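You operate a simulated robot arm through the tools that you are given. There is no shell and no other tool.

You run a simulated two-armed robot. Do the job below in one go: nothing can be reset, and whatever is moved stays where it is left.

JOB
Rack the small frames by colour and run the lock rod through.
Fine: each frame in the slot of its tape's colour. Where these are worked on the way, their far stop is far enough and under half their travel is too little: lock rod.

It is judged by the outcome, as a careful person would: the job done as asked, and still so three seconds after it is handed in. It fails if anything else is knocked over, pushed out of place, dropped, spilled or broken.

ROBOT AND FRAMES
Two 7-joint arms with fingered hands on one trunk that stands fixed in place. Base frame: the origin is at the foot of the trunk, x ahead of it, y to its left, z up; the work surface is at about z = 0.85. Readings come in m, degrees, newtons and seconds.
The left shoulder is at [0.07, 0.171, 1.527], the right one opposite. Each reaches about 1.156 m from its shoulder. Payload 5 kg a hand.
Tool frame (each hand has its own): the origin (TCP) lies between the finger pads and is the grasp point; the fingertips stand 0.043 m ahead of it; z points along the fingers, y is the line along which they close. The gripper opens to 0.144 m; its body begins 0.05 m behind the TCP. The gripper is a hand of 5 fingers: y runs from the thumb to the fingers, the wrist lies at [-0.021, -0.124, -0.221] in the tool frame, and closing takes about 1.5 s.
Orientation is that of the tool frame in the base frame, as a unit quaternion [x, y, z, w]. With the fingers straight down and the wrist toward the robot, the tool's x, y and z point along [0, 1, 0], [1, 0, 0] and [0, 0, -1] of the base frame.

CONTROLS
- The arms move only by the tool move_arm. It takes "left_motion", "right_motion" or both (then of equal length, played together; a hand with none holds still); each is one flat list of numbers, 6 for each row, row after row: the shift along the tool's x, y, z in m, then the turn, a rotation vector about the tool's x, y, z in degrees. In form: [x, y, z, wx, wy, wz, x, y, z, wx, wy, wz, ...]. A call has 1 to 20 rows; each row is the pose to reach, as a shift and turn from the pose commanded when the call began, along the tool's axes at that moment. "left_gripper" and "right_gripper" are, for a hand that has rows, the gripper command, from -1 (fully open) to 1 (shut), values between in proportion, set as the call begins (left out, the last holds). Rows are played at 5 a second. More than 0.05 m and 8.6 degrees between two rows, or a gripper value outside its range, and nothing of the call is played. Where a pose cannot be reached the arm comes as near as it can. A force on the tool above 90 N (or 10 N above the force at the start of the call, whichever is more), or a blocked arm, ends the call early, and 0.2 s more pass. The fingers move at their own pace (about 0.045 m/s each) and stop on an object; they squeeze with about 28 N. The grip force told is the motor's: it shows also when the fingers shut on nothing. Time passes only in rows, and 0.2 s behind the last, so rows that repeat a pose let the fingers close. It gives the time, the measured TCP pose, the force on the tool (base axes), the opening and the grip force at its end, in the units of the frame above (readings bear some noise), with the torque about the TCP (base axes, N m) and any sound that the robot's microphone picked up.
- Cameras (640 x 400 px; columns grow to the right, rows downward): "scene" is now at [0.1224, -0.0518, 1.7615]; the picture's right is [-0.59, -0.81, 0.00], its down [-0.46, 0.34, -0.82] and it looks along [0.66, -0.49, -0.57] (base axes); focal length 344 px, centre (320, 200). "left" rides on the left gripper at [-0.086, -0.108, -0.168] in its tool frame; the picture's right is [-0.80, -0.28, 0.53], its down [0.54, -0.73, 0.42] and it looks along [0.27, 0.63, 0.73] (tool axes); focal length 275 px, centre (320, 200). "right" rides on the right gripper at [0.086, -0.108, -0.168] in its tool frame; the picture's right is [-0.80, 0.28, -0.53], its down [-0.54, -0.73, 0.42] and it looks along [-0.27, 0.63, 0.73] (tool axes); focal length 275 px, centre (320, 200). There is no depth. A picture from a camera that has moved, and an enlarged one, comes with that camera's place and axes in the base frame and with its lens.
- get_image(camera): a new picture of that camera. The clock stands still meanwhile.
- slide_trunk(by): slides the trunk up (or, below 0, down) by that many m; the arms and the scene camera ride with it, the base frame stays. It gives what a move gives, with no picture.
- set_fingers(index, middle, ring, little, thumb_bend, thumb_turn, hand): sets how far each is bent, from 0 (flat) to 1 (curled in); at 0.3 the hand is open as for a grip, at 0.7 the pads meet at the TCP. One left out holds its place. A second passes; each finger stops where it meets its share of the squeeze, and holds until it gets a number again. A gripper value or a shape takes the hand back. It gives what a move gives, with no picture; readings hold the bend of each and the force on index, middle, ring, little, thumb and palm. thumb_turn goes from beside the hand (0) to across from the fingers (1), as for a grip.
- set_grasp(shape, hand): the hand has 5 fingers and takes this shape, open, in about a second: jaw (thumb against the fingers, like two jaws); tri (thumb and two fingers); tip (a fingertip pinch); poke (one finger out to press); point (the index stretched); flat (the hand flat); cup (the hand cupped); fist (a fist). The gripper value then closes the fingers along that shape, each until it touches; the sizes above hold for jaw. It gives what a move gives, with no picture.
- pan_tilt(pan, tilt): turns the head with the scene camera to pan (to the left, within 86 degrees either way) and tilt (down, from -29 to 69), counted from straight ahead of the robot. It gives what a move gives.
- zoom(camera, box): a new picture of the part [left, top, right, bottom] of that camera's present view, enlarged. The clock stands still meanwhile.
- sign_off(): hands the job in; it is judged then, once.

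Places have to be worked out from the pictures, the camera data and where the tool is seen. Open the grippers and draw the arms clear of the work before you hand the job in, unless the task says otherwise.

The tools are called after ">>>" by a JSON object that holds its "fn" and its "kwargs". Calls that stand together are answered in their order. move_arm: Moves the arms, as the interface text tells. Its arguments: {"type":"object","properties":{"left_motion":{"type":"array","items":{"type":"number"}},"left_gripper":{"type":"number"},"right_motion":{"type":"array","items":{"type":"number"}},"right_gripper":{"type":"number"}},"required":[]} The other tools are called the same way: slide_trunk (by) moves the trunk up or down; set_grasp (shape, hand) gives the hand a shape; set_fingers (index, middle, ring, little, thumb_bend, thumb_turn, hand) moves the fingers one by one; pan_tilt (pan, tilt) turns the head that bears the scene camera; get_image (camera) takes a picture; zoom (camera, box) takes an enlarged picture of a part of a camera's view; sign_off () hands the job in.

At the start:

```text
time_s: 0.0
left_tool_pos: [0.5984, -0.0584, 1.5399]
left_orientation: [0.707, 0.707, 0.0, 0.001]
left_contact_force: [0.3, 0.2, 0.2]
left_wrist_torque: [-0.01, -0.02, -0.01]
left_finger_gap: 0.1436
left_finger_force: 0.0
left_shape: jaw
left_bend: [0.3, 0.3, 0.3, 0.3, 0.3, 0.98]
left_finger forces: [0.0, 0.0, 0.1, 0.0, 0.1, 0.1]
right_tool_pos: [0.4276, -0.5937, 1.5084]
right_orientation: [0.707, 0.707, 0.0, 0.0]
right_contact_force: [-0.1, -0.1, 0.4]
right_wrist_torque: [0.03, -0.01, 0.0]
right_finger_gap: 0.1436
right_finger_force: 0.2
right_shape: jaw
right_bend: [0.3, 0.3, 0.3, 0.3, 0.3, 0.98]
right_finger forces: [0.0, 0.0, 0.0, 0.0, 0.1, 0.0]
trunk travel left (down, up): [-0.625, 0.315]
head pan, tilt (commanded): [-36.2, 34.7]
```

scene: 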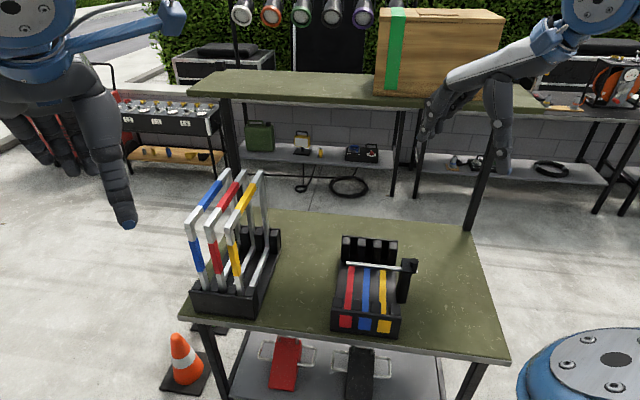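
right: 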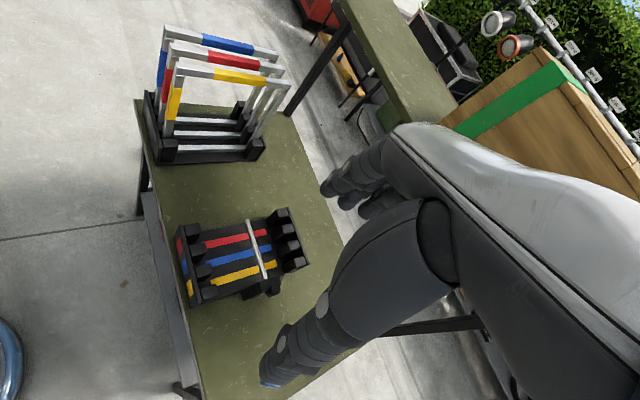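
left: 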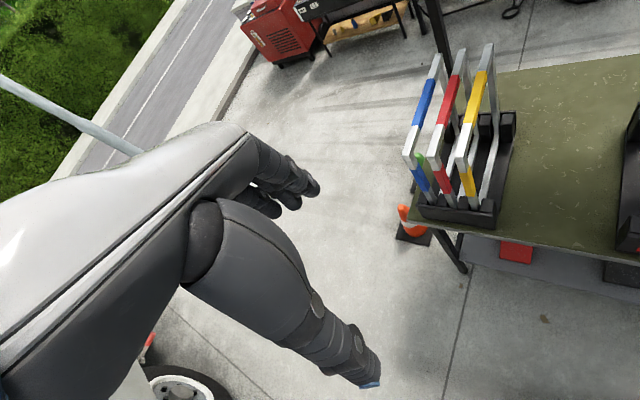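

I see three frames (blue, red, yellow tape) standing in a stand on the left part of the table and a slotted rack with red/blue/yellow stripes and a rod on the right. I'll look closer at both first.

>>> {"fn": "zoom", "kwargs": {"camera": "scene", "box": [300, 220, 460, 350]}}

>>> {"fn": "zoom", "kwargs": {"camera": "scene", "box": [170, 160, 310, 330]}}

>>> {"fn": "zoom", "kwargs": {"camera": "right", "box": [150, 180, 330, 320]}}

>>> {"fn": "zoom", "kwargs": {"camera": "right", "box": [130, 10, 310, 180]}}

```text
3.08 times, centred on (380, 285) of scene
camera zoom: at [0.1224, -0.0518, 1.7615], right [-0.59, -0.81, 0.0], down [-0.46, 0.34, -0.82], along [0.66, -0.49, -0.57], focal length 1057 px, centre (135, -62)
```

zoom: 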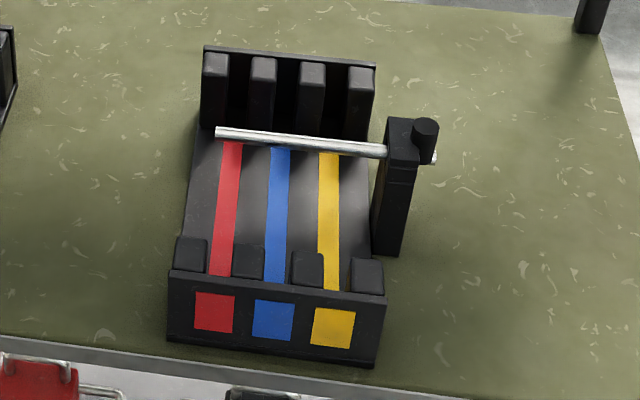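

```text
2.35 times, centred on (240, 245) of scene
camera zoom: at [0.1224, -0.0518, 1.7615], right [-0.59, -0.81, 0.0], down [-0.46, 0.34, -0.82], along [0.66, -0.49, -0.57], focal length 809 px, centre (508, 94)
```

zoom: 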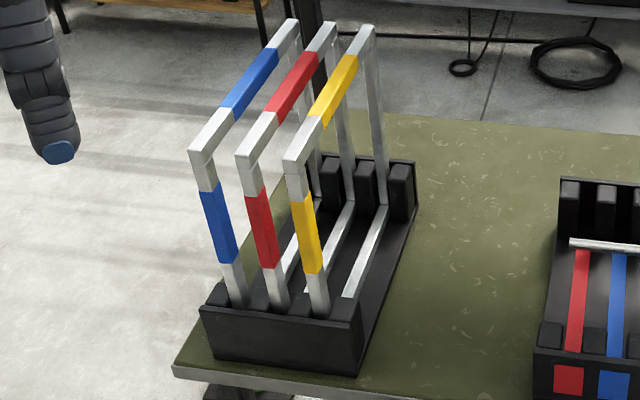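

```text
2.86 times, centred on (240, 250) of right
camera zoom: at [0.3192, -0.5086, 1.6753], right [0.28, -0.8, 0.53], down [-0.73, -0.54, -0.42], along [0.63, -0.27, -0.73], focal length 786 px, centre (549, 57)
```

zoom: 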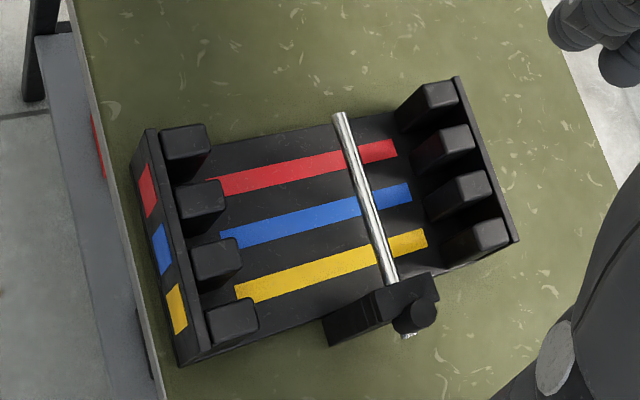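

```text
2.35 times, centred on (220, 95) of right
camera zoom: at [0.3192, -0.5086, 1.6753], right [0.28, -0.8, 0.53], down [-0.73, -0.54, -0.42], along [0.63, -0.27, -0.73], focal length 648 px, centre (555, 447)
```

zoom: 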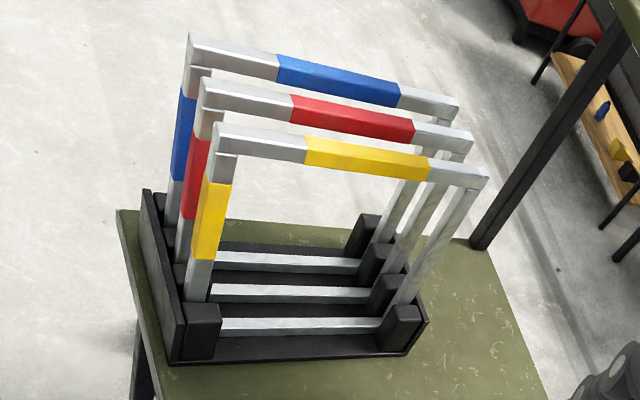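

Both fixtures seem yawed about -45°. The stand holds blue, red, yellow from left to right, and the rack is red, blue, yellow with the rod currently run across its slots. I'll zoom further for precise geometry.

>>> {"fn": "zoom", "kwargs": {"camera": "scene", "box": [325, 230, 405, 280]}}

>>> {"fn": "zoom", "kwargs": {"camera": "scene", "box": [325, 285, 405, 335]}}

>>> {"fn": "zoom", "kwargs": {"camera": "scene", "box": [380, 245, 428, 275]}}

>>> {"fn": "zoom", "kwargs": {"camera": "scene", "box": [180, 165, 276, 225]}}

>>> {"fn": "zoom", "kwargs": {"camera": "scene", "box": [180, 260, 276, 320]}}

>>> {"fn": "zoom", "kwargs": {"camera": "scene", "box": [220, 215, 300, 265]}}

```text
8.00 times, centred on (365, 255) of scene
camera zoom: at [0.1224, -0.0518, 1.7615], right [-0.59, -0.81, 0.0], down [-0.46, 0.34, -0.82], along [0.66, -0.49, -0.57], focal length 2749 px, centre (-40, -240)
```

zoom: 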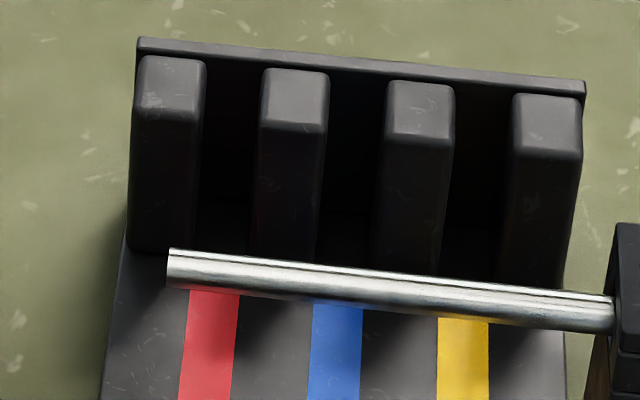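

```text
8.00 times, centred on (365, 310) of scene
camera zoom: at [0.1224, -0.0518, 1.7615], right [-0.59, -0.81, 0.0], down [-0.46, 0.34, -0.82], along [0.66, -0.49, -0.57], focal length 2749 px, centre (-40, -680)
```

zoom: 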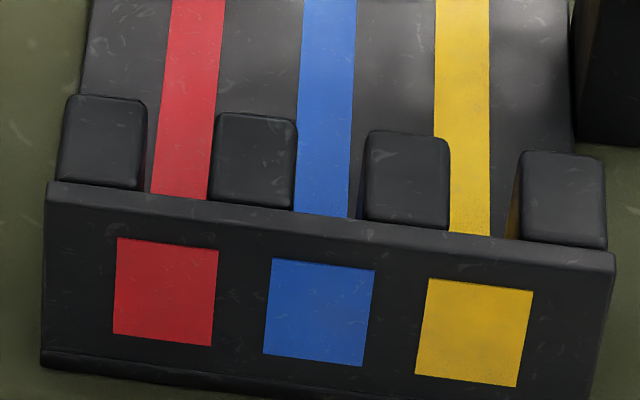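

```text
13.33 times, centred on (404, 260) of scene
camera zoom: at [0.1224, -0.0518, 1.7615], right [-0.59, -0.81, 0.0], down [-0.46, 0.34, -0.82], along [0.66, -0.49, -0.57], focal length 4582 px, centre (-800, -600)
```

zoom: 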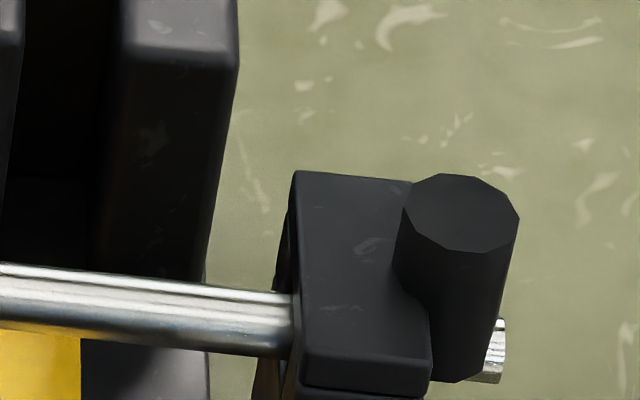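

```text
6.67 times, centred on (228, 195) of scene
camera zoom: at [0.1224, -0.0518, 1.7615], right [-0.59, -0.81, 0.0], down [-0.46, 0.34, -0.82], along [0.66, -0.49, -0.57], focal length 2291 px, centre (933, 233)
```

zoom: 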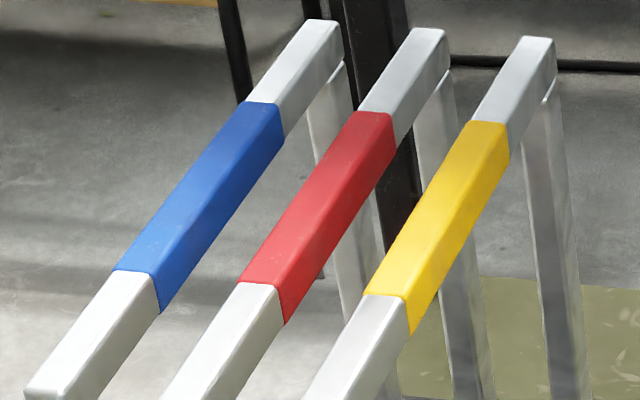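

```text
6.67 times, centred on (228, 290) of scene
camera zoom: at [0.1224, -0.0518, 1.7615], right [-0.59, -0.81, 0.0], down [-0.46, 0.34, -0.82], along [0.66, -0.49, -0.57], focal length 2291 px, centre (933, -400)
```

zoom: 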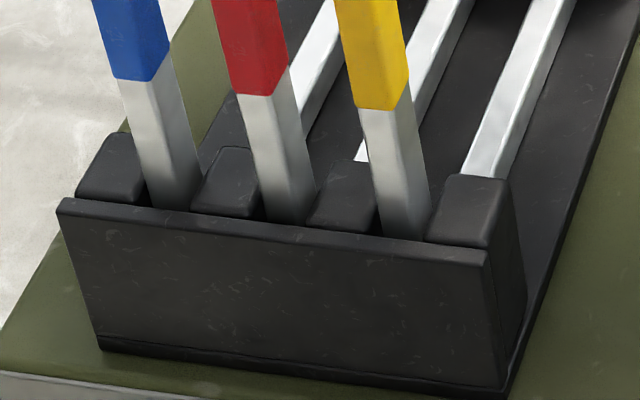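

```text
8.00 times, centred on (260, 240) of scene
camera zoom: at [0.1224, -0.0518, 1.7615], right [-0.59, -0.81, 0.0], down [-0.46, 0.34, -0.82], along [0.66, -0.49, -0.57], focal length 2749 px, centre (800, -120)
```

zoom: 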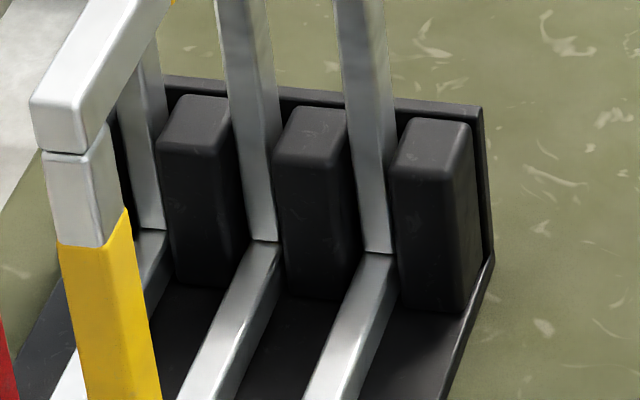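

Zoom renders sharply, so I can use the trunk slide as a vertical stereo baseline (camera orientation is exactly known). Hands are clear of everything; I slide up 0.3 m to take second views.

>>> {"fn": "slide_trunk", "kwargs": {"by": 0.3}}

>>> {"fn": "get_image", "kwargs": {"camera": "scene"}}

```text
time_s: 3.0
left_tool_pos: [0.5989, -0.058, 1.8408]
left_orientation: [0.707, 0.707, 0.0, 0.0]
left_contact_force: [0.8, -0.3, -0.7]
left_wrist_torque: [0.0, 0.02, 0.0]
left_finger_gap: 0.1435
left_finger_force: 0.0
left_shape: jaw
left_bend: [0.3, 0.3, 0.3, 0.3, 0.3, 0.98]
left_finger forces: [0.0, 0.0, 0.0, 0.1, 0.1, 0.0]
right_tool_pos: [0.427, -0.5944, 1.8087]
right_orientation: [0.707, 0.707, 0.0, 0.0]
right_contact_force: [-0.5, 0.6, 0.3]
right_wrist_torque: [0.01, 0.0, 0.02]
right_finger_gap: 0.1437
right_finger_force: 0.0
right_shape: jaw
right_bend: [0.3, 0.3, 0.3, 0.3, 0.3, 0.98]
right_finger forces: [0.1, 0.0, 0.0, 0.0, 0.1, 0.0]
trunk travel left (down, up): [-0.925, 0.015]
head pan, tilt (commanded): [-36.2, 34.7]
```

```text
taken
camera scene: at [0.1225, -0.0519, 2.0614], right [-0.59, -0.81, 0.0], down [-0.46, 0.34, -0.82], along [0.66, -0.49, -0.57], focal length 344 px, centre (320, 200)
```

scene: 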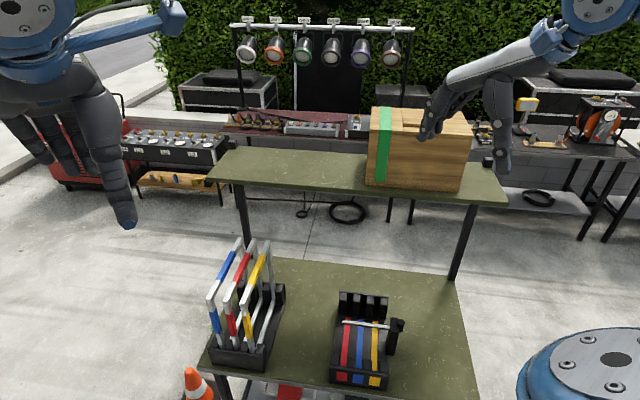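

Now I take close zooms of the rack and stand from this higher viewpoint.

>>> {"fn": "zoom", "kwargs": {"camera": "scene", "box": [325, 285, 405, 335]}}

>>> {"fn": "zoom", "kwargs": {"camera": "scene", "box": [325, 340, 405, 390]}}

>>> {"fn": "zoom", "kwargs": {"camera": "scene", "box": [374, 308, 422, 338]}}

>>> {"fn": "zoom", "kwargs": {"camera": "scene", "box": [195, 235, 291, 295]}}

>>> {"fn": "zoom", "kwargs": {"camera": "scene", "box": [195, 315, 291, 375]}}

>>> {"fn": "zoom", "kwargs": {"camera": "scene", "box": [220, 275, 300, 325]}}

```text
8.00 times, centred on (365, 310) of scene
camera zoom: at [0.1225, -0.0519, 2.0614], right [-0.59, -0.81, 0.0], down [-0.46, 0.34, -0.82], along [0.66, -0.49, -0.57], focal length 2749 px, centre (-40, -680)
```

zoom: 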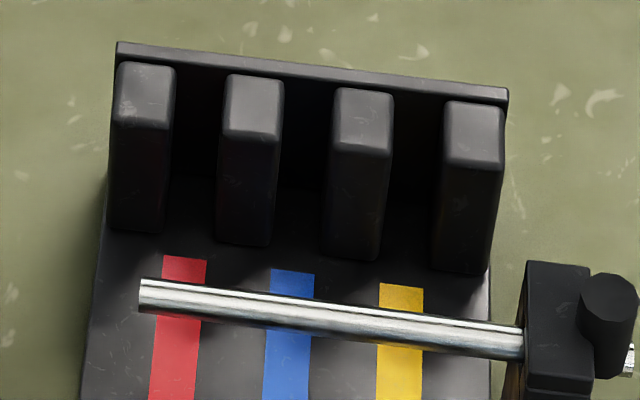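

```text
8.00 times, centred on (365, 365) of scene
camera zoom: at [0.1225, -0.0519, 2.0614], right [-0.59, -0.81, 0.0], down [-0.46, 0.34, -0.82], along [0.66, -0.49, -0.57], focal length 2749 px, centre (-40, -1120)
```

zoom: 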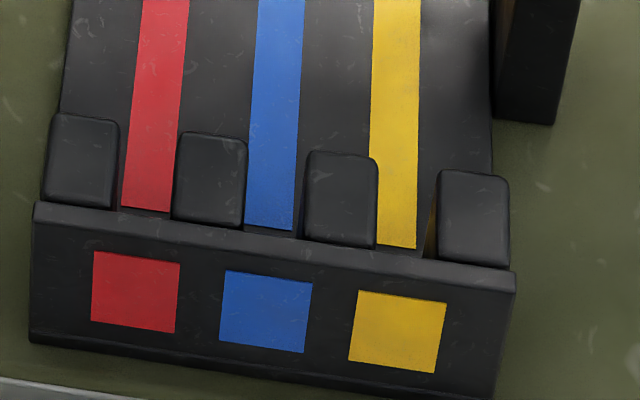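

```text
13.33 times, centred on (398, 323) of scene
camera zoom: at [0.1225, -0.0519, 2.0614], right [-0.59, -0.81, 0.0], down [-0.46, 0.34, -0.82], along [0.66, -0.49, -0.57], focal length 4582 px, centre (-720, -1440)
```

zoom: 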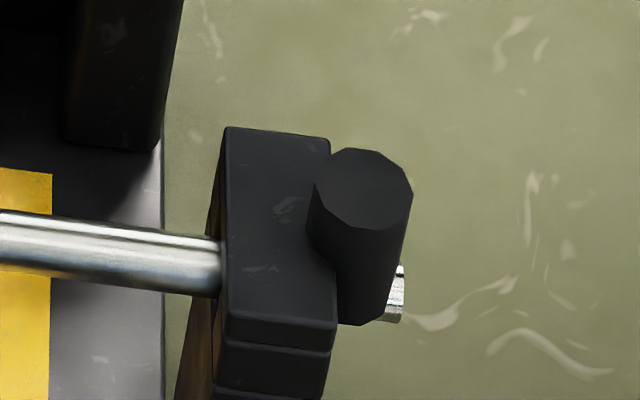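

```text
6.67 times, centred on (243, 265) of scene
camera zoom: at [0.1225, -0.0519, 2.0614], right [-0.59, -0.81, 0.0], down [-0.46, 0.34, -0.82], along [0.66, -0.49, -0.57], focal length 2291 px, centre (833, -233)
```

zoom: 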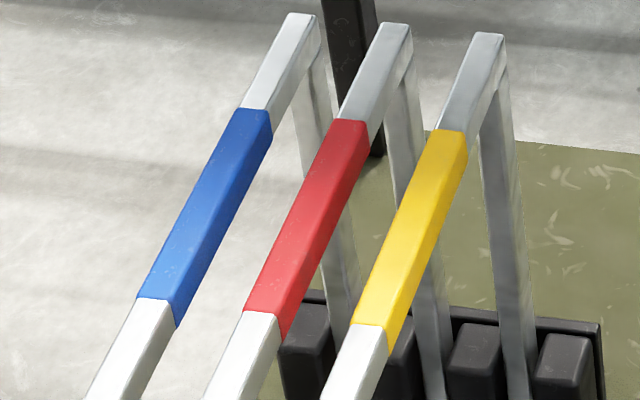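

```text
6.67 times, centred on (243, 345) of scene
camera zoom: at [0.1225, -0.0519, 2.0614], right [-0.59, -0.81, 0.0], down [-0.46, 0.34, -0.82], along [0.66, -0.49, -0.57], focal length 2291 px, centre (833, -767)
```

zoom: 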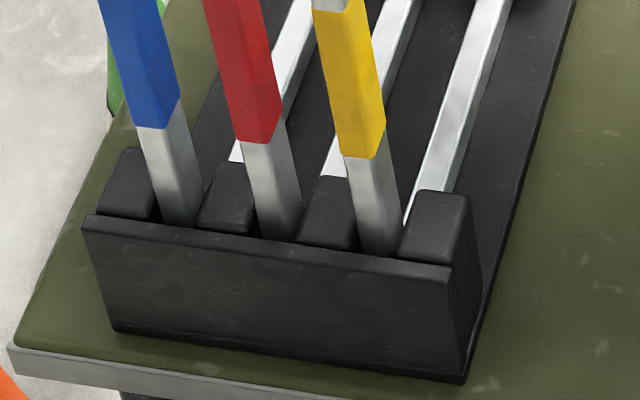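

```text
8.00 times, centred on (260, 300) of scene
camera zoom: at [0.1225, -0.0519, 2.0614], right [-0.59, -0.81, 0.0], down [-0.46, 0.34, -0.82], along [0.66, -0.49, -0.57], focal length 2749 px, centre (800, -600)
```

zoom: 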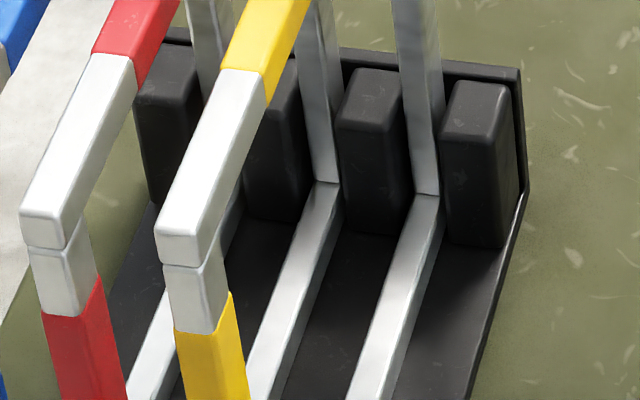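

Triangulation gives: rack centre ≈ (0.658, -0.635), yaw -45°, slot pitch ≈ 0.056; rod at z ≈ 0.974 with its tip near (0.706, -0.581) and knob at (0.560, -0.727). Frame top bars are at z ≈ 1.20 and 20 mm thick, with centres at yellow (0.919, -0.369), red (0.959, -0.330), blue (0.997, -0.292). I return the trunk, then inspect the hand shape closed.

>>> {"fn": "slide_trunk", "kwargs": {"by": -0.3}}

>>> {"fn": "move_arm", "kwargs": {"right_motion": [0, 0, 0, 0, 0, 0, 0, 0, 0, 0, 0, 0, 0, 0, 0, 0, 0, 0, 0, 0, 0, 0, 0, 0, 0, 0, 0, 0, 0, 0, 0, 0, 0, 0, 0, 0, 0, 0, 0, 0, 0, 0, 0, 0, 0, 0, 0, 0, 0, 0, 0, 0, 0, 0], "right_gripper": 0.55}}

>>> {"fn": "get_image", "kwargs": {"camera": "scene"}}

>>> {"fn": "get_image", "kwargs": {"camera": "right"}}

>>> {"fn": "zoom", "kwargs": {"camera": "scene", "box": [400, 0, 640, 150]}}

```text
time_s: 6.0
left_tool_pos: [0.5974, -0.0596, 1.5416]
left_orientation: [0.708, 0.706, 0.001, 0.0]
left_contact_force: [-0.5, 0.3, 0.3]
left_wrist_torque: [-0.01, 0.05, 0.0]
left_finger_gap: 0.1436
left_finger_force: 0.1
left_shape: jaw
left_bend: [0.3, 0.3, 0.3, 0.3, 0.3, 0.98]
left_finger forces: [0.0, 0.0, 0.0, 0.1, 0.1, 0.0]
right_tool_pos: [0.4268, -0.5946, 1.5089]
right_orientation: [0.707, 0.707, 0.0, 0.001]
right_contact_force: [1.3, 0.0, -1.1]
right_wrist_torque: [-0.01, 0.03, 0.0]
right_finger_gap: 0.1437
right_finger_force: 0.1
right_shape: jaw
right_bend: [0.3, 0.3, 0.3, 0.3, 0.3, 0.98]
right_finger forces: [0.1, 0.0, 0.0, 0.0, 0.0, 0.0]
trunk travel left (down, up): [-0.625, 0.315]
head pan, tilt (commanded): [-36.2, 34.7]
```

```text
time_s: 8.0
left_tool_pos: [0.5998, -0.0586, 1.5408]
left_orientation: [0.707, 0.707, -0.001, 0.0]
left_contact_force: [-0.4, 0.3, 0.7]
left_wrist_torque: [0.01, -0.03, 0.01]
left_finger_gap: 0.1439
left_finger_force: 0.0
left_shape: jaw
left_bend: [0.3, 0.3, 0.3, 0.3, 0.3, 0.98]
left_finger forces: [0.0, 0.0, 0.1, 0.0, 0.0, 0.0]
right_tool_pos: [0.4271, -0.5946, 1.5099]
right_orientation: [0.707, 0.708, 0.0, 0.0]
right_contact_force: [-0.6, -0.4, -0.3]
right_wrist_torque: [-0.01, -0.01, -0.01]
right_finger_gap: 0.0327
right_finger_force: 0.1
right_shape: jaw
right_bend: [0.73, 0.57, 0.56, 0.52, 0.74, 1.0]
right_finger forces: [0.1, 0.0, 0.1, 0.0, 0.0, 0.0]
trunk travel left (down, up): [-0.625, 0.315]
head pan, tilt (commanded): [-36.2, 34.7]
```

```text
taken
camera scene: at [0.1224, -0.0519, 1.7615], right [-0.59, -0.81, 0.0], down [-0.46, 0.34, -0.82], along [0.66, -0.49, -0.57], focal length 344 px, centre (320, 200)
```

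scene: 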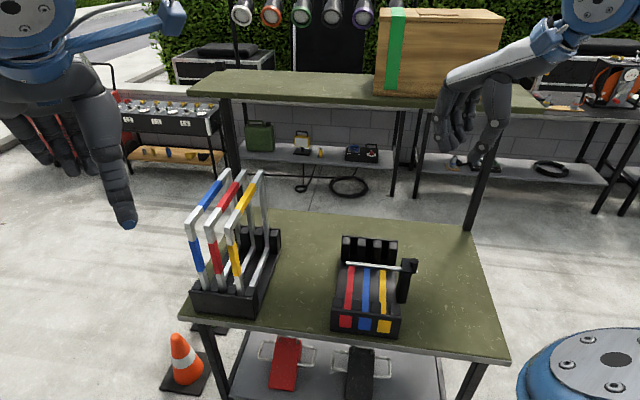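

```text
taken
camera right: at [0.3192, -0.5086, 1.6753], right [0.28, -0.8, 0.53], down [-0.73, -0.54, -0.42], along [0.63, -0.27, -0.73], focal length 275 px, centre (320, 200)
```

right: 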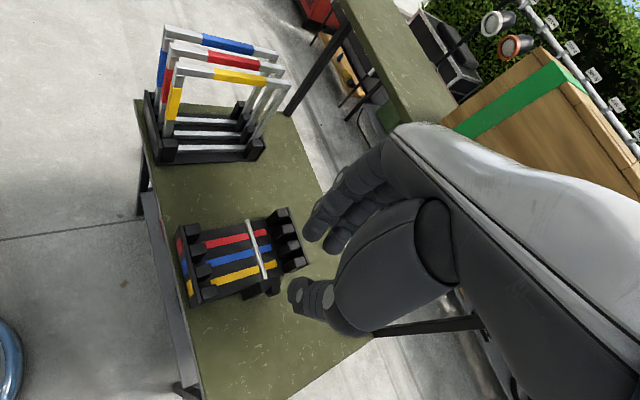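

```text
2.67 times, centred on (520, 75) of scene
camera zoom: at [0.1224, -0.0519, 1.7615], right [-0.59, -0.81, 0.0], down [-0.46, 0.34, -0.82], along [0.66, -0.49, -0.57], focal length 916 px, centre (-213, 533)
```

zoom: 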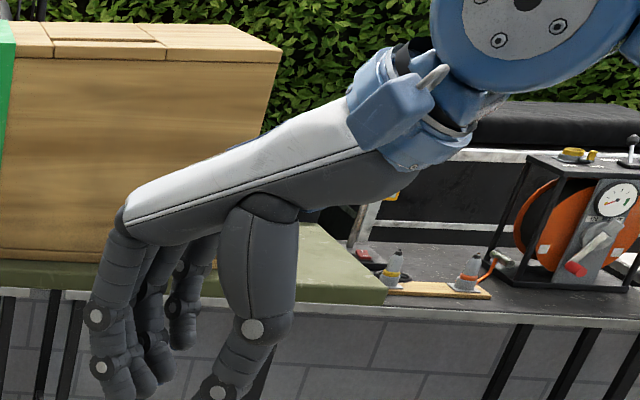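

The side view shows the jaw profile. I'll zoom on the hand to gauge how far the finger backs bulge, since the frames leave only about 35 mm between bars.

>>> {"fn": "zoom", "kwargs": {"camera": "scene", "box": [416, 70, 544, 190]}}

>>> {"fn": "zoom", "kwargs": {"camera": "right", "box": [270, 120, 480, 350]}}

>>> {"fn": "zoom", "kwargs": {"camera": "left", "box": [400, 0, 640, 150]}}

```text
3.33 times, centred on (480, 130) of scene
camera zoom: at [0.1224, -0.0519, 1.7615], right [-0.59, -0.81, 0.0], down [-0.46, 0.34, -0.82], along [0.66, -0.49, -0.57], focal length 1146 px, centre (-213, 433)
```

zoom: 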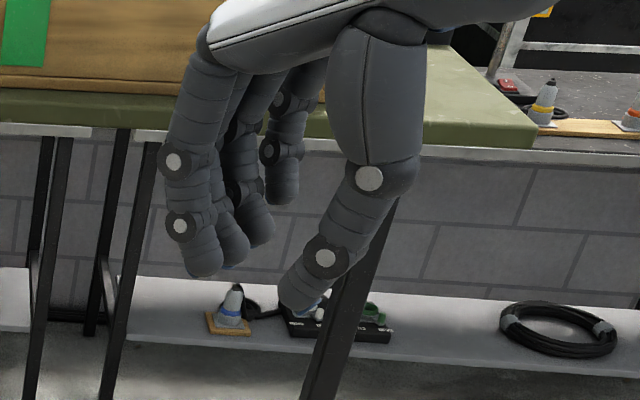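

```text
1.74 times, centred on (375, 235) of right
camera zoom: at [0.3192, -0.5086, 1.6753], right [0.28, -0.8, 0.53], down [-0.73, -0.54, -0.42], along [0.63, -0.27, -0.73], focal length 479 px, centre (224, 139)
```

zoom: 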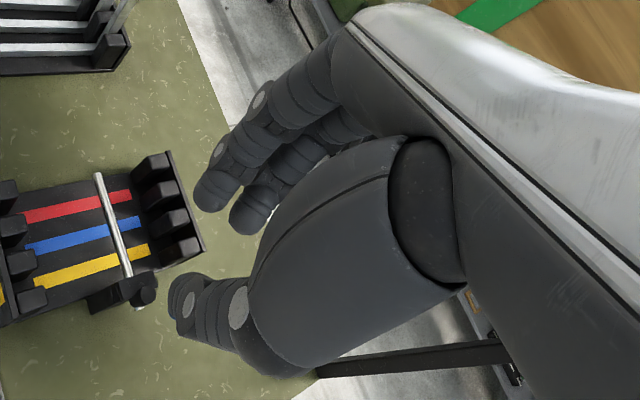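

```text
2.67 times, centred on (520, 75) of left
camera zoom: at [0.4888, -0.1455, 1.7073], right [-0.28, -0.8, -0.53], down [-0.73, 0.54, -0.42], along [0.63, 0.27, -0.73], focal length 734 px, centre (-213, 533)
```

zoom: 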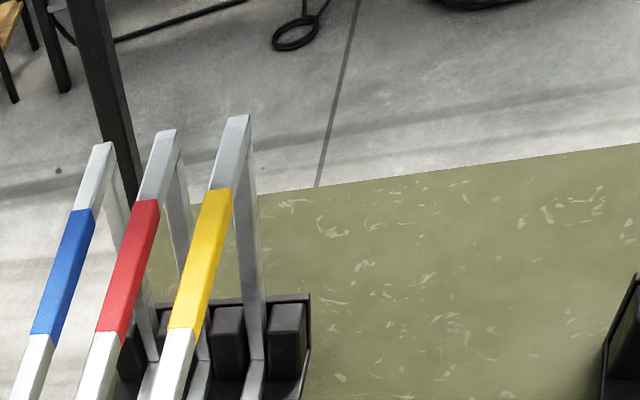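

The fingers' backs are nearly vertical and about 36–40 mm out at gap 33 mm, but the thumb slants outward. So I want the thumb on the free right-hand side, with tool y toward (0.707, 0.707). I turn the right hand +45° in yaw and look at its profile again.

>>> {"fn": "move_arm", "kwargs": {"right_motion": [0, 0, 0, 0, 0, -7.5, 0, 0, 0, 0, 0, -15, 0, 0, 0, 0, 0, -22.5, 0, 0, 0, 0, 0, -30, 0, 0, 0, 0, 0, -37.5, 0, 0, 0, 0, 0, -45, 0, 0, 0, 0, 0, -45], "right_gripper": 0.7}}

>>> {"fn": "zoom", "kwargs": {"camera": "scene", "box": [400, 50, 560, 200]}}

```text
time_s: 9.6
left_tool_pos: [0.5976, -0.0584, 1.5407]
left_orientation: [0.708, 0.707, 0.0, 0.0]
left_contact_force: [-0.9, 0.7, 0.1]
left_wrist_torque: [0.0, -0.02, 0.01]
left_finger_gap: 0.1436
left_finger_force: 0.1
left_shape: jaw
left_bend: [0.3, 0.3, 0.3, 0.3, 0.3, 0.98]
left_finger forces: [0.0, 0.0, 0.0, 0.0, 0.0, 0.1]
right_tool_pos: [0.4279, -0.594, 1.5092]
right_orientation: [0.382, 0.924, 0.0, 0.001]
right_contact_force: [-0.2, 0.5, 0.3]
right_wrist_torque: [-0.02, 0.0, 0.01]
right_finger_gap: 0.0219
right_finger_force: 0.0
right_shape: jaw
right_bend: [0.73, 0.61, 0.6, 0.57, 0.74, 1.0]
right_finger forces: [0.0, 0.0, 0.0, 0.0, 0.1, 0.0]
trunk travel left (down, up): [-0.625, 0.315]
head pan, tilt (commanded): [-36.2, 34.7]
```

```text
2.67 times, centred on (480, 125) of scene
camera zoom: at [0.1222, -0.0514, 1.7615], right [-0.59, -0.81, 0.0], down [-0.46, 0.34, -0.82], along [0.66, -0.49, -0.57], focal length 916 px, centre (-107, 400)
```

zoom: 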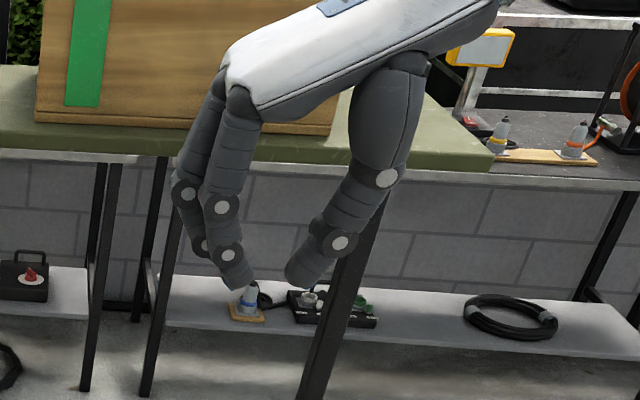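

In jaw the thumb leans about 40°, while the fingers are fairly upright. I'll check whether the "tip" and "tri" shapes give a slimmer pinch.

>>> {"fn": "set_grasp", "kwargs": {"shape": "tip", "hand": "right"}}

>>> {"fn": "move_arm", "kwargs": {"right_motion": [0, 0, 0, 0, 0, 0, 0, 0, 0, 0, 0, 0, 0, 0, 0, 0, 0, 0, 0, 0, 0, 0, 0, 0, 0, 0, 0, 0, 0, 0, 0, 0, 0, 0, 0, 0, 0, 0, 0, 0, 0, 0, 0, 0, 0, 0, 0, 0], "right_gripper": 0.7}}

>>> {"fn": "zoom", "kwargs": {"camera": "scene", "box": [400, 50, 560, 200]}}

>>> {"fn": "get_image", "kwargs": {"camera": "right"}}

```text
time_s: 10.5
left_tool_pos: [0.5976, -0.0584, 1.5406]
left_orientation: [0.707, 0.707, 0.0, 0.001]
left_contact_force: [0.2, 0.2, 0.6]
left_wrist_torque: [-0.02, 0.02, -0.03]
left_finger_gap: 0.1436
left_finger_force: 0.1
left_shape: jaw
left_bend: [0.3, 0.3, 0.3, 0.3, 0.3, 0.98]
left_finger forces: [0.0, 0.0, 0.0, 0.0, 0.0, 0.0]
right_tool_pos: [0.4272, -0.5953, 1.5081]
right_orientation: [0.383, 0.924, 0.0, 0.0]
right_contact_force: [-0.5, -0.4, 0.1]
right_wrist_torque: [0.02, 0.0, -0.01]
right_finger_gap: 0.1435
right_finger_force: 0.1
right_shape: tip
right_bend: [0.3, 0.98, 0.99, 0.99, 0.3, 0.98]
right_finger forces: [0.1, 0.1, 0.0, 0.0, 0.0, 0.0]
trunk travel left (down, up): [-0.625, 0.315]
head pan, tilt (commanded): [-36.2, 34.7]
```

```text
time_s: 12.3
left_tool_pos: [0.5986, -0.0581, 1.5414]
left_orientation: [0.707, 0.707, 0.0, 0.0]
left_contact_force: [0.0, 0.0, -0.7]
left_wrist_torque: [0.02, 0.01, -0.01]
left_finger_gap: 0.1436
left_finger_force: 0.0
left_shape: jaw
left_bend: [0.3, 0.3, 0.3, 0.3, 0.3, 0.98]
left_finger forces: [0.0, 0.0, 0.0, 0.1, 0.0, 0.1]
right_tool_pos: [0.428, -0.5955, 1.5092]
right_orientation: [0.383, 0.924, 0.0, -0.001]
right_contact_force: [0.5, -0.7, 0.1]
right_wrist_torque: [-0.01, -0.02, 0.02]
right_finger_gap: 0.0222
right_finger_force: 0.1
right_shape: tip
right_bend: [0.72, 0.98, 0.99, 0.99, 0.74, 1.0]
right_finger forces: [0.0, 0.1, 0.0, 0.0, 0.0, 0.0]
trunk travel left (down, up): [-0.625, 0.315]
head pan, tilt (commanded): [-36.2, 34.7]
```

```text
2.67 times, centred on (480, 125) of scene
camera zoom: at [0.1224, -0.0519, 1.7615], right [-0.59, -0.81, 0.0], down [-0.46, 0.34, -0.82], along [0.66, -0.49, -0.57], focal length 916 px, centre (-107, 400)
```

zoom: 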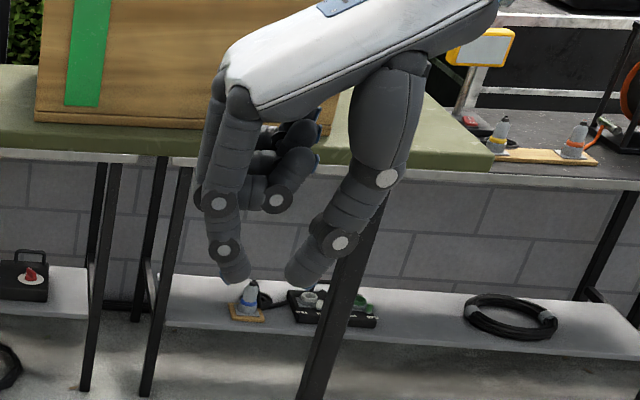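

```text
taken
camera right: at [0.2903, -0.6108, 1.6756], right [0.76, -0.36, 0.53], down [-0.13, -0.9, -0.42], along [0.63, 0.25, -0.73], focal length 275 px, centre (320, 200)
```

right: 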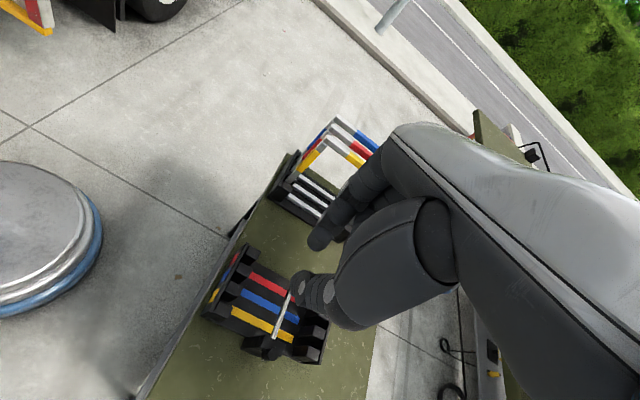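

The pinch geometry is now clear: tips taper inward, so I should hold the top bars near the fingertips. For working the rod I want a slim peg, so I check the "poke" shape.

>>> {"fn": "set_grasp", "kwargs": {"shape": "poke", "hand": "right"}}

>>> {"fn": "zoom", "kwargs": {"camera": "scene", "box": [400, 50, 560, 200]}}

>>> {"fn": "get_image", "kwargs": {"camera": "right"}}

```text
time_s: 13.2
left_tool_pos: [0.5987, -0.0587, 1.5405]
left_orientation: [0.707, 0.707, 0.0, 0.0]
left_contact_force: [0.9, -0.7, 1.6]
left_wrist_torque: [-0.01, 0.01, 0.02]
left_finger_gap: 0.1436
left_finger_force: 0.0
left_shape: jaw
left_bend: [0.3, 0.3, 0.3, 0.3, 0.3, 0.98]
left_finger forces: [0.0, 0.0, 0.0, 0.0, 0.0, 0.0]
right_tool_pos: [0.4284, -0.5957, 1.5082]
right_orientation: [0.383, 0.924, 0.001, 0.0]
right_contact_force: [-0.3, 0.1, 0.4]
right_wrist_torque: [-0.02, -0.01, 0.01]
right_finger_gap: 0.0
right_finger_force: 0.0
right_shape: poke
right_bend: [0.7, 0.7, 0.99, 0.99, 1.0, 1.0]
right_finger forces: [0.0, 0.0, 0.0, 0.0, 0.0, 0.0]
trunk travel left (down, up): [-0.625, 0.315]
head pan, tilt (commanded): [-36.2, 34.7]
```

```text
2.67 times, centred on (480, 125) of scene
camera zoom: at [0.1225, -0.0519, 1.7615], right [-0.59, -0.81, 0.0], down [-0.46, 0.34, -0.82], along [0.66, -0.49, -0.57], focal length 916 px, centre (-107, 400)
```

zoom: 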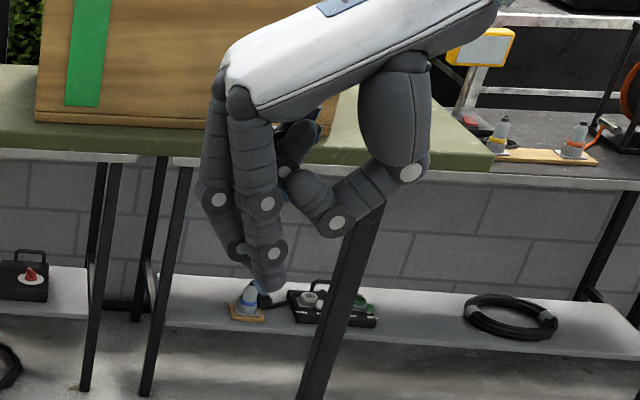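

```text
taken
camera right: at [0.2904, -0.6109, 1.6755], right [0.76, -0.36, 0.53], down [-0.13, -0.9, -0.42], along [0.63, 0.25, -0.73], focal length 275 px, centre (320, 200)
```

right: 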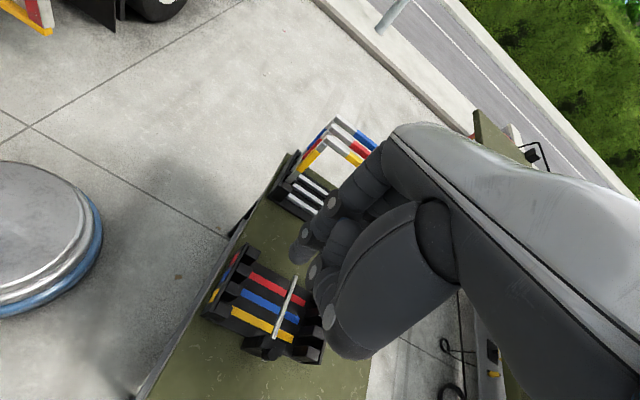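

Poke puts index and middle together pointing down at the TCP. I'll swing the thumb out beside the hand so it can't catch the rod's guide block, and check again.

>>> {"fn": "set_fingers", "kwargs": {"hand": "right", "thumb_turn": 0, "thumb_bend": 0.3}}

>>> {"fn": "zoom", "kwargs": {"camera": "scene", "box": [400, 50, 560, 200]}}

```text
time_s: 14.2
left_tool_pos: [0.5992, -0.0577, 1.541]
left_orientation: [0.707, 0.707, 0.0, 0.0]
left_contact_force: [-0.3, 0.2, -0.2]
left_wrist_torque: [0.0, 0.03, -0.01]
left_finger_gap: 0.1436
left_finger_force: 0.1
left_shape: jaw
left_bend: [0.3, 0.3, 0.3, 0.3, 0.3, 0.98]
left_finger forces: [0.1, 0.0, 0.0, 0.0, 0.0, 0.0]
right_tool_pos: [0.4282, -0.5949, 1.5089]
right_orientation: [0.383, 0.924, 0.0, 0.0]
right_contact_force: [-0.6, 0.2, -0.9]
right_wrist_torque: [0.0, -0.02, 0.02]
right_finger_gap: 0.1726
right_finger_force: 0.1
right_shape: fingers
right_bend: [0.7, 0.7, 0.99, 0.99, 0.3, 0.0]
right_finger forces: [0.0, 0.1, 0.1, 0.1, 0.1, 0.1]
trunk travel left (down, up): [-0.625, 0.315]
head pan, tilt (commanded): [-36.2, 34.7]
```

```text
2.67 times, centred on (480, 125) of scene
camera zoom: at [0.1225, -0.0518, 1.7615], right [-0.59, -0.81, 0.0], down [-0.46, 0.34, -0.82], along [0.66, -0.49, -0.57], focal length 916 px, centre (-107, 400)
```

zoom: 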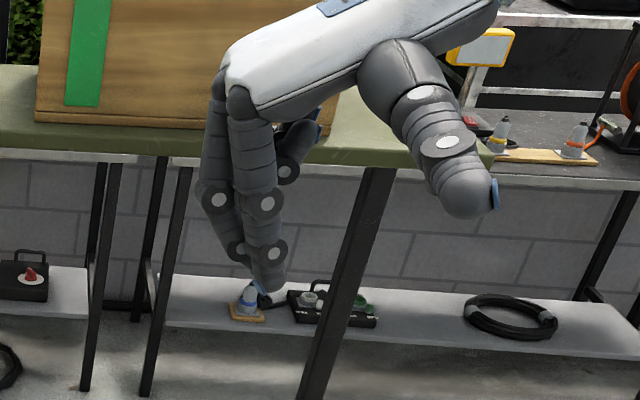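

The thumb is now clear to the side. I move this two-finger peg to a point left of the rod's free tip (about (0.740, -0.562)), stopping at z ≈ 1.15 to check.

>>> {"fn": "move_arm", "kwargs": {"right_motion": [-0.0164, 0.0203, 0.0298, 0, 0, 0, -0.0329, 0.0407, 0.0597, 0, 0, 0, -0.0493, 0.061, 0.0895, 0, 0, 0, -0.0658, 0.0813, 0.1193, 0, 0, 0, -0.0822, 0.1017, 0.1492, 0, 0, 0, -0.0987, 0.122, 0.179, 0, 0, 0, -0.1151, 0.1423, 0.2088, 0, 0, 0, -0.1315, 0.1627, 0.2387, 0, 0, 0, -0.148, 0.183, 0.2685, 0, 0, 0, -0.1644, 0.2033, 0.2983, 0, 0, 0, -0.1809, 0.2237, 0.3282, 0, 0, 0, -0.1973, 0.244, 0.358, 0, 0, 0, -0.1973, 0.244, 0.358, 0, 0, 0]}}

>>> {"fn": "get_image", "kwargs": {"camera": "scene"}}

>>> {"fn": "zoom", "kwargs": {"camera": "scene", "box": [300, 140, 460, 290]}}

>>> {"fn": "get_image", "kwargs": {"camera": "right"}}

```text
time_s: 17.0
left_tool_pos: [0.597, -0.0581, 1.5407]
left_orientation: [0.707, 0.707, -0.001, 0.0]
left_contact_force: [0.0, 0.2, 0.4]
left_wrist_torque: [-0.04, -0.05, -0.01]
left_finger_gap: 0.1436
left_finger_force: 0.1
left_shape: jaw
left_bend: [0.3, 0.3, 0.3, 0.3, 0.3, 0.98]
left_finger forces: [0.0, 0.0, 0.0, 0.1, 0.0, 0.0]
right_tool_pos: [0.7407, -0.5622, 1.1511]
right_orientation: [0.382, 0.924, 0.0, 0.0]
right_contact_force: [-1.3, 0.8, 1.2]
right_wrist_torque: [-0.04, 0.01, 0.0]
right_finger_gap: 0.173
right_finger_force: 0.0
right_shape: fingers
right_bend: [0.7, 0.7, 0.99, 0.99, 0.3, 0.0]
right_finger forces: [0.0, 0.0, 0.0, 0.0, 0.0, 0.0]
trunk travel left (down, up): [-0.625, 0.315]
head pan, tilt (commanded): [-36.2, 34.7]
```

```text
taken
camera scene: at [0.1219, -0.052, 1.7615], right [-0.59, -0.81, 0.0], down [-0.46, 0.34, -0.82], along [0.66, -0.49, -0.57], focal length 344 px, centre (320, 200)
```

scene: 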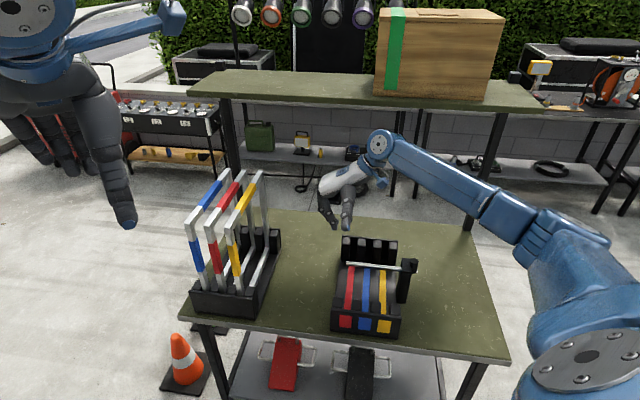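

```text
2.67 times, centred on (380, 215) of scene
camera zoom: at [0.1219, -0.052, 1.7615], right [-0.59, -0.81, 0.0], down [-0.46, 0.34, -0.82], along [0.66, -0.49, -0.57], focal length 916 px, centre (160, 160)
```

zoom: 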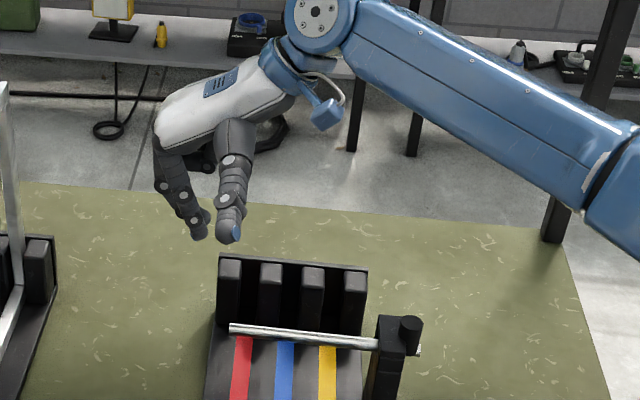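

```text
taken
camera right: at [0.6031, -0.5784, 1.3176], right [0.76, -0.36, 0.53], down [-0.13, -0.9, -0.42], along [0.63, 0.25, -0.73], focal length 275 px, centre (320, 200)
```

right: 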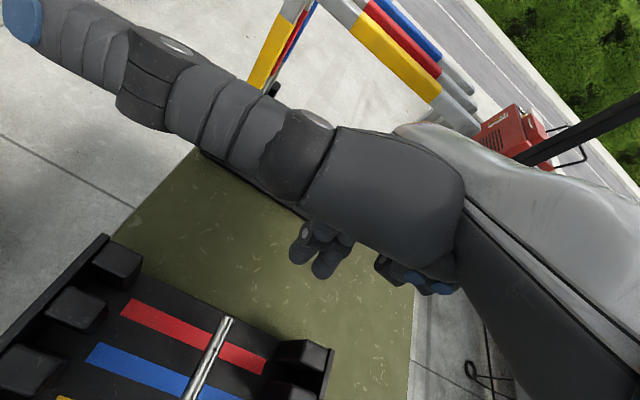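

The peg is about 38 mm left of the rod tip and aligned with the rod's axis, with free space beneath. I lower it to rod height (TCP z ≈ 0.998).

>>> {"fn": "move_arm", "kwargs": {"right_motion": [0, 0, 0.04, 0, 0, 0, 0, 0, 0.08, 0, 0, 0, 0, 0, 0.12, 0, 0, 0, 0, 0, 0.153, 0, 0, 0, 0, 0, 0.153, 0, 0, 0]}}

>>> {"fn": "zoom", "kwargs": {"camera": "scene", "box": [310, 190, 430, 290]}}

>>> {"fn": "get_image", "kwargs": {"camera": "right"}}

```text
time_s: 18.2
left_tool_pos: [0.5994, -0.0588, 1.5408]
left_orientation: [0.707, 0.707, -0.001, 0.0]
left_contact_force: [-0.2, 0.0, 0.0]
left_wrist_torque: [-0.01, 0.01, 0.03]
left_finger_gap: 0.1438
left_finger_force: 0.1
left_shape: jaw
left_bend: [0.3, 0.3, 0.3, 0.3, 0.3, 0.98]
left_finger forces: [0.0, 0.0, 0.1, 0.0, 0.0, 0.1]
right_tool_pos: [0.7391, -0.5625, 0.9971]
right_orientation: [0.383, 0.924, 0.0, 0.0]
right_contact_force: [0.5, -0.2, 0.1]
right_wrist_torque: [0.0, 0.0, 0.01]
right_finger_gap: 0.173
right_finger_force: 0.0
right_shape: fingers
right_bend: [0.7, 0.7, 0.99, 0.99, 0.3, 0.0]
right_finger forces: [0.1, 0.0, 0.0, 0.1, 0.0, 0.0]
trunk travel left (down, up): [-0.625, 0.315]
head pan, tilt (commanded): [-36.2, 34.7]
```

```text
4.00 times, centred on (370, 240) of scene
camera zoom: at [0.123, -0.0521, 1.7614], right [-0.59, -0.81, 0.0], down [-0.46, 0.34, -0.82], along [0.66, -0.49, -0.57], focal length 1375 px, centre (120, 40)
```

zoom: 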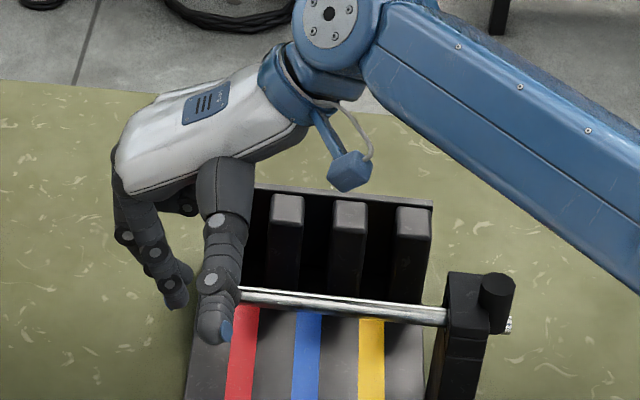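

```text
taken
camera right: at [0.6017, -0.5795, 1.1638], right [0.76, -0.36, 0.53], down [-0.13, -0.9, -0.42], along [0.63, 0.25, -0.73], focal length 275 px, centre (320, 200)
```

right: 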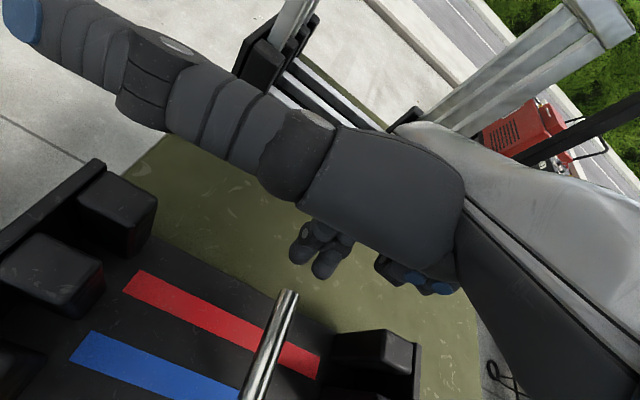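

The rod end lines up with the index/middle tips. I push along e_r (tool −y) in steps: first 0.12 m, checking force and picture.

>>> {"fn": "move_arm", "kwargs": {"right_motion": [0, -0.02, 0, 0, 0, 0, 0, -0.04, 0, 0, 0, 0, 0, -0.055, 0, 0, 0, 0, 0, -0.07, 0, 0, 0, 0, 0, -0.085, 0, 0, 0, 0, 0, -0.1, 0, 0, 0, 0, 0, -0.11, 0, 0, 0, 0, 0, -0.12, 0, 0, 0, 0, 0, -0.12, 0, 0, 0, 0]}}

>>> {"fn": "zoom", "kwargs": {"camera": "scene", "box": [310, 190, 470, 310]}}

>>> {"fn": "get_image", "kwargs": {"camera": "right"}}

```text
time_s: 20.2
left_tool_pos: [0.5995, -0.059, 1.5406]
left_orientation: [0.707, 0.707, 0.0, -0.001]
left_contact_force: [-0.4, 0.1, -0.3]
left_wrist_torque: [0.01, 0.0, 0.01]
left_finger_gap: 0.1438
left_finger_force: 0.0
left_shape: jaw
left_bend: [0.3, 0.3, 0.3, 0.3, 0.3, 0.98]
left_finger forces: [0.0, 0.0, 0.1, 0.0, 0.0, 0.0]
right_tool_pos: [0.6547, -0.646, 0.9984]
right_orientation: [0.383, 0.924, 0.001, 0.0]
right_contact_force: [0.0, -0.3, 0.1]
right_wrist_torque: [-0.02, -0.04, 0.01]
right_finger_gap: 0.1729
right_finger_force: 0.1
right_shape: fingers
right_bend: [0.7, 0.7, 0.99, 0.99, 0.3, 0.0]
right_finger forces: [0.0, 0.0, 0.0, 0.0, 0.0, 0.0]
trunk travel left (down, up): [-0.625, 0.315]
head pan, tilt (commanded): [-36.2, 34.7]
```

```text
3.33 times, centred on (390, 250) of scene
camera zoom: at [0.1229, -0.0517, 1.7614], right [-0.59, -0.81, 0.0], down [-0.46, 0.34, -0.82], along [0.66, -0.49, -0.57], focal length 1146 px, centre (87, 33)
```

zoom: 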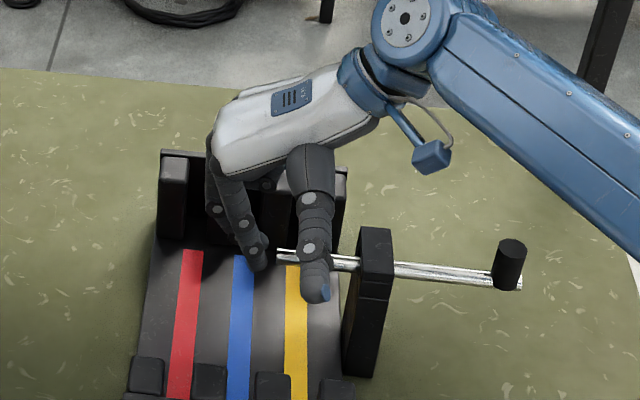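

```text
taken
camera right: at [0.5181, -0.662, 1.165], right [0.76, -0.36, 0.53], down [-0.13, -0.9, -0.42], along [0.63, 0.25, -0.73], focal length 275 px, centre (320, 200)
```

right: 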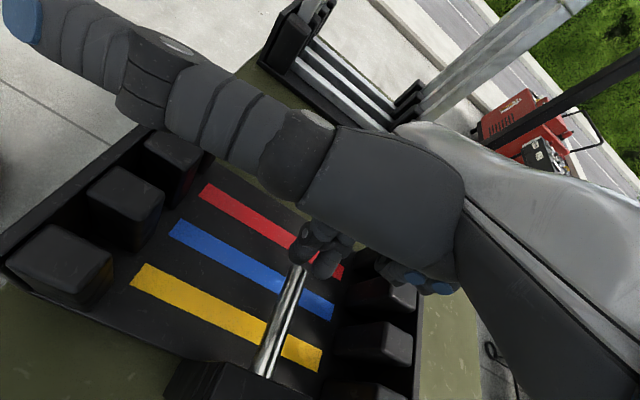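

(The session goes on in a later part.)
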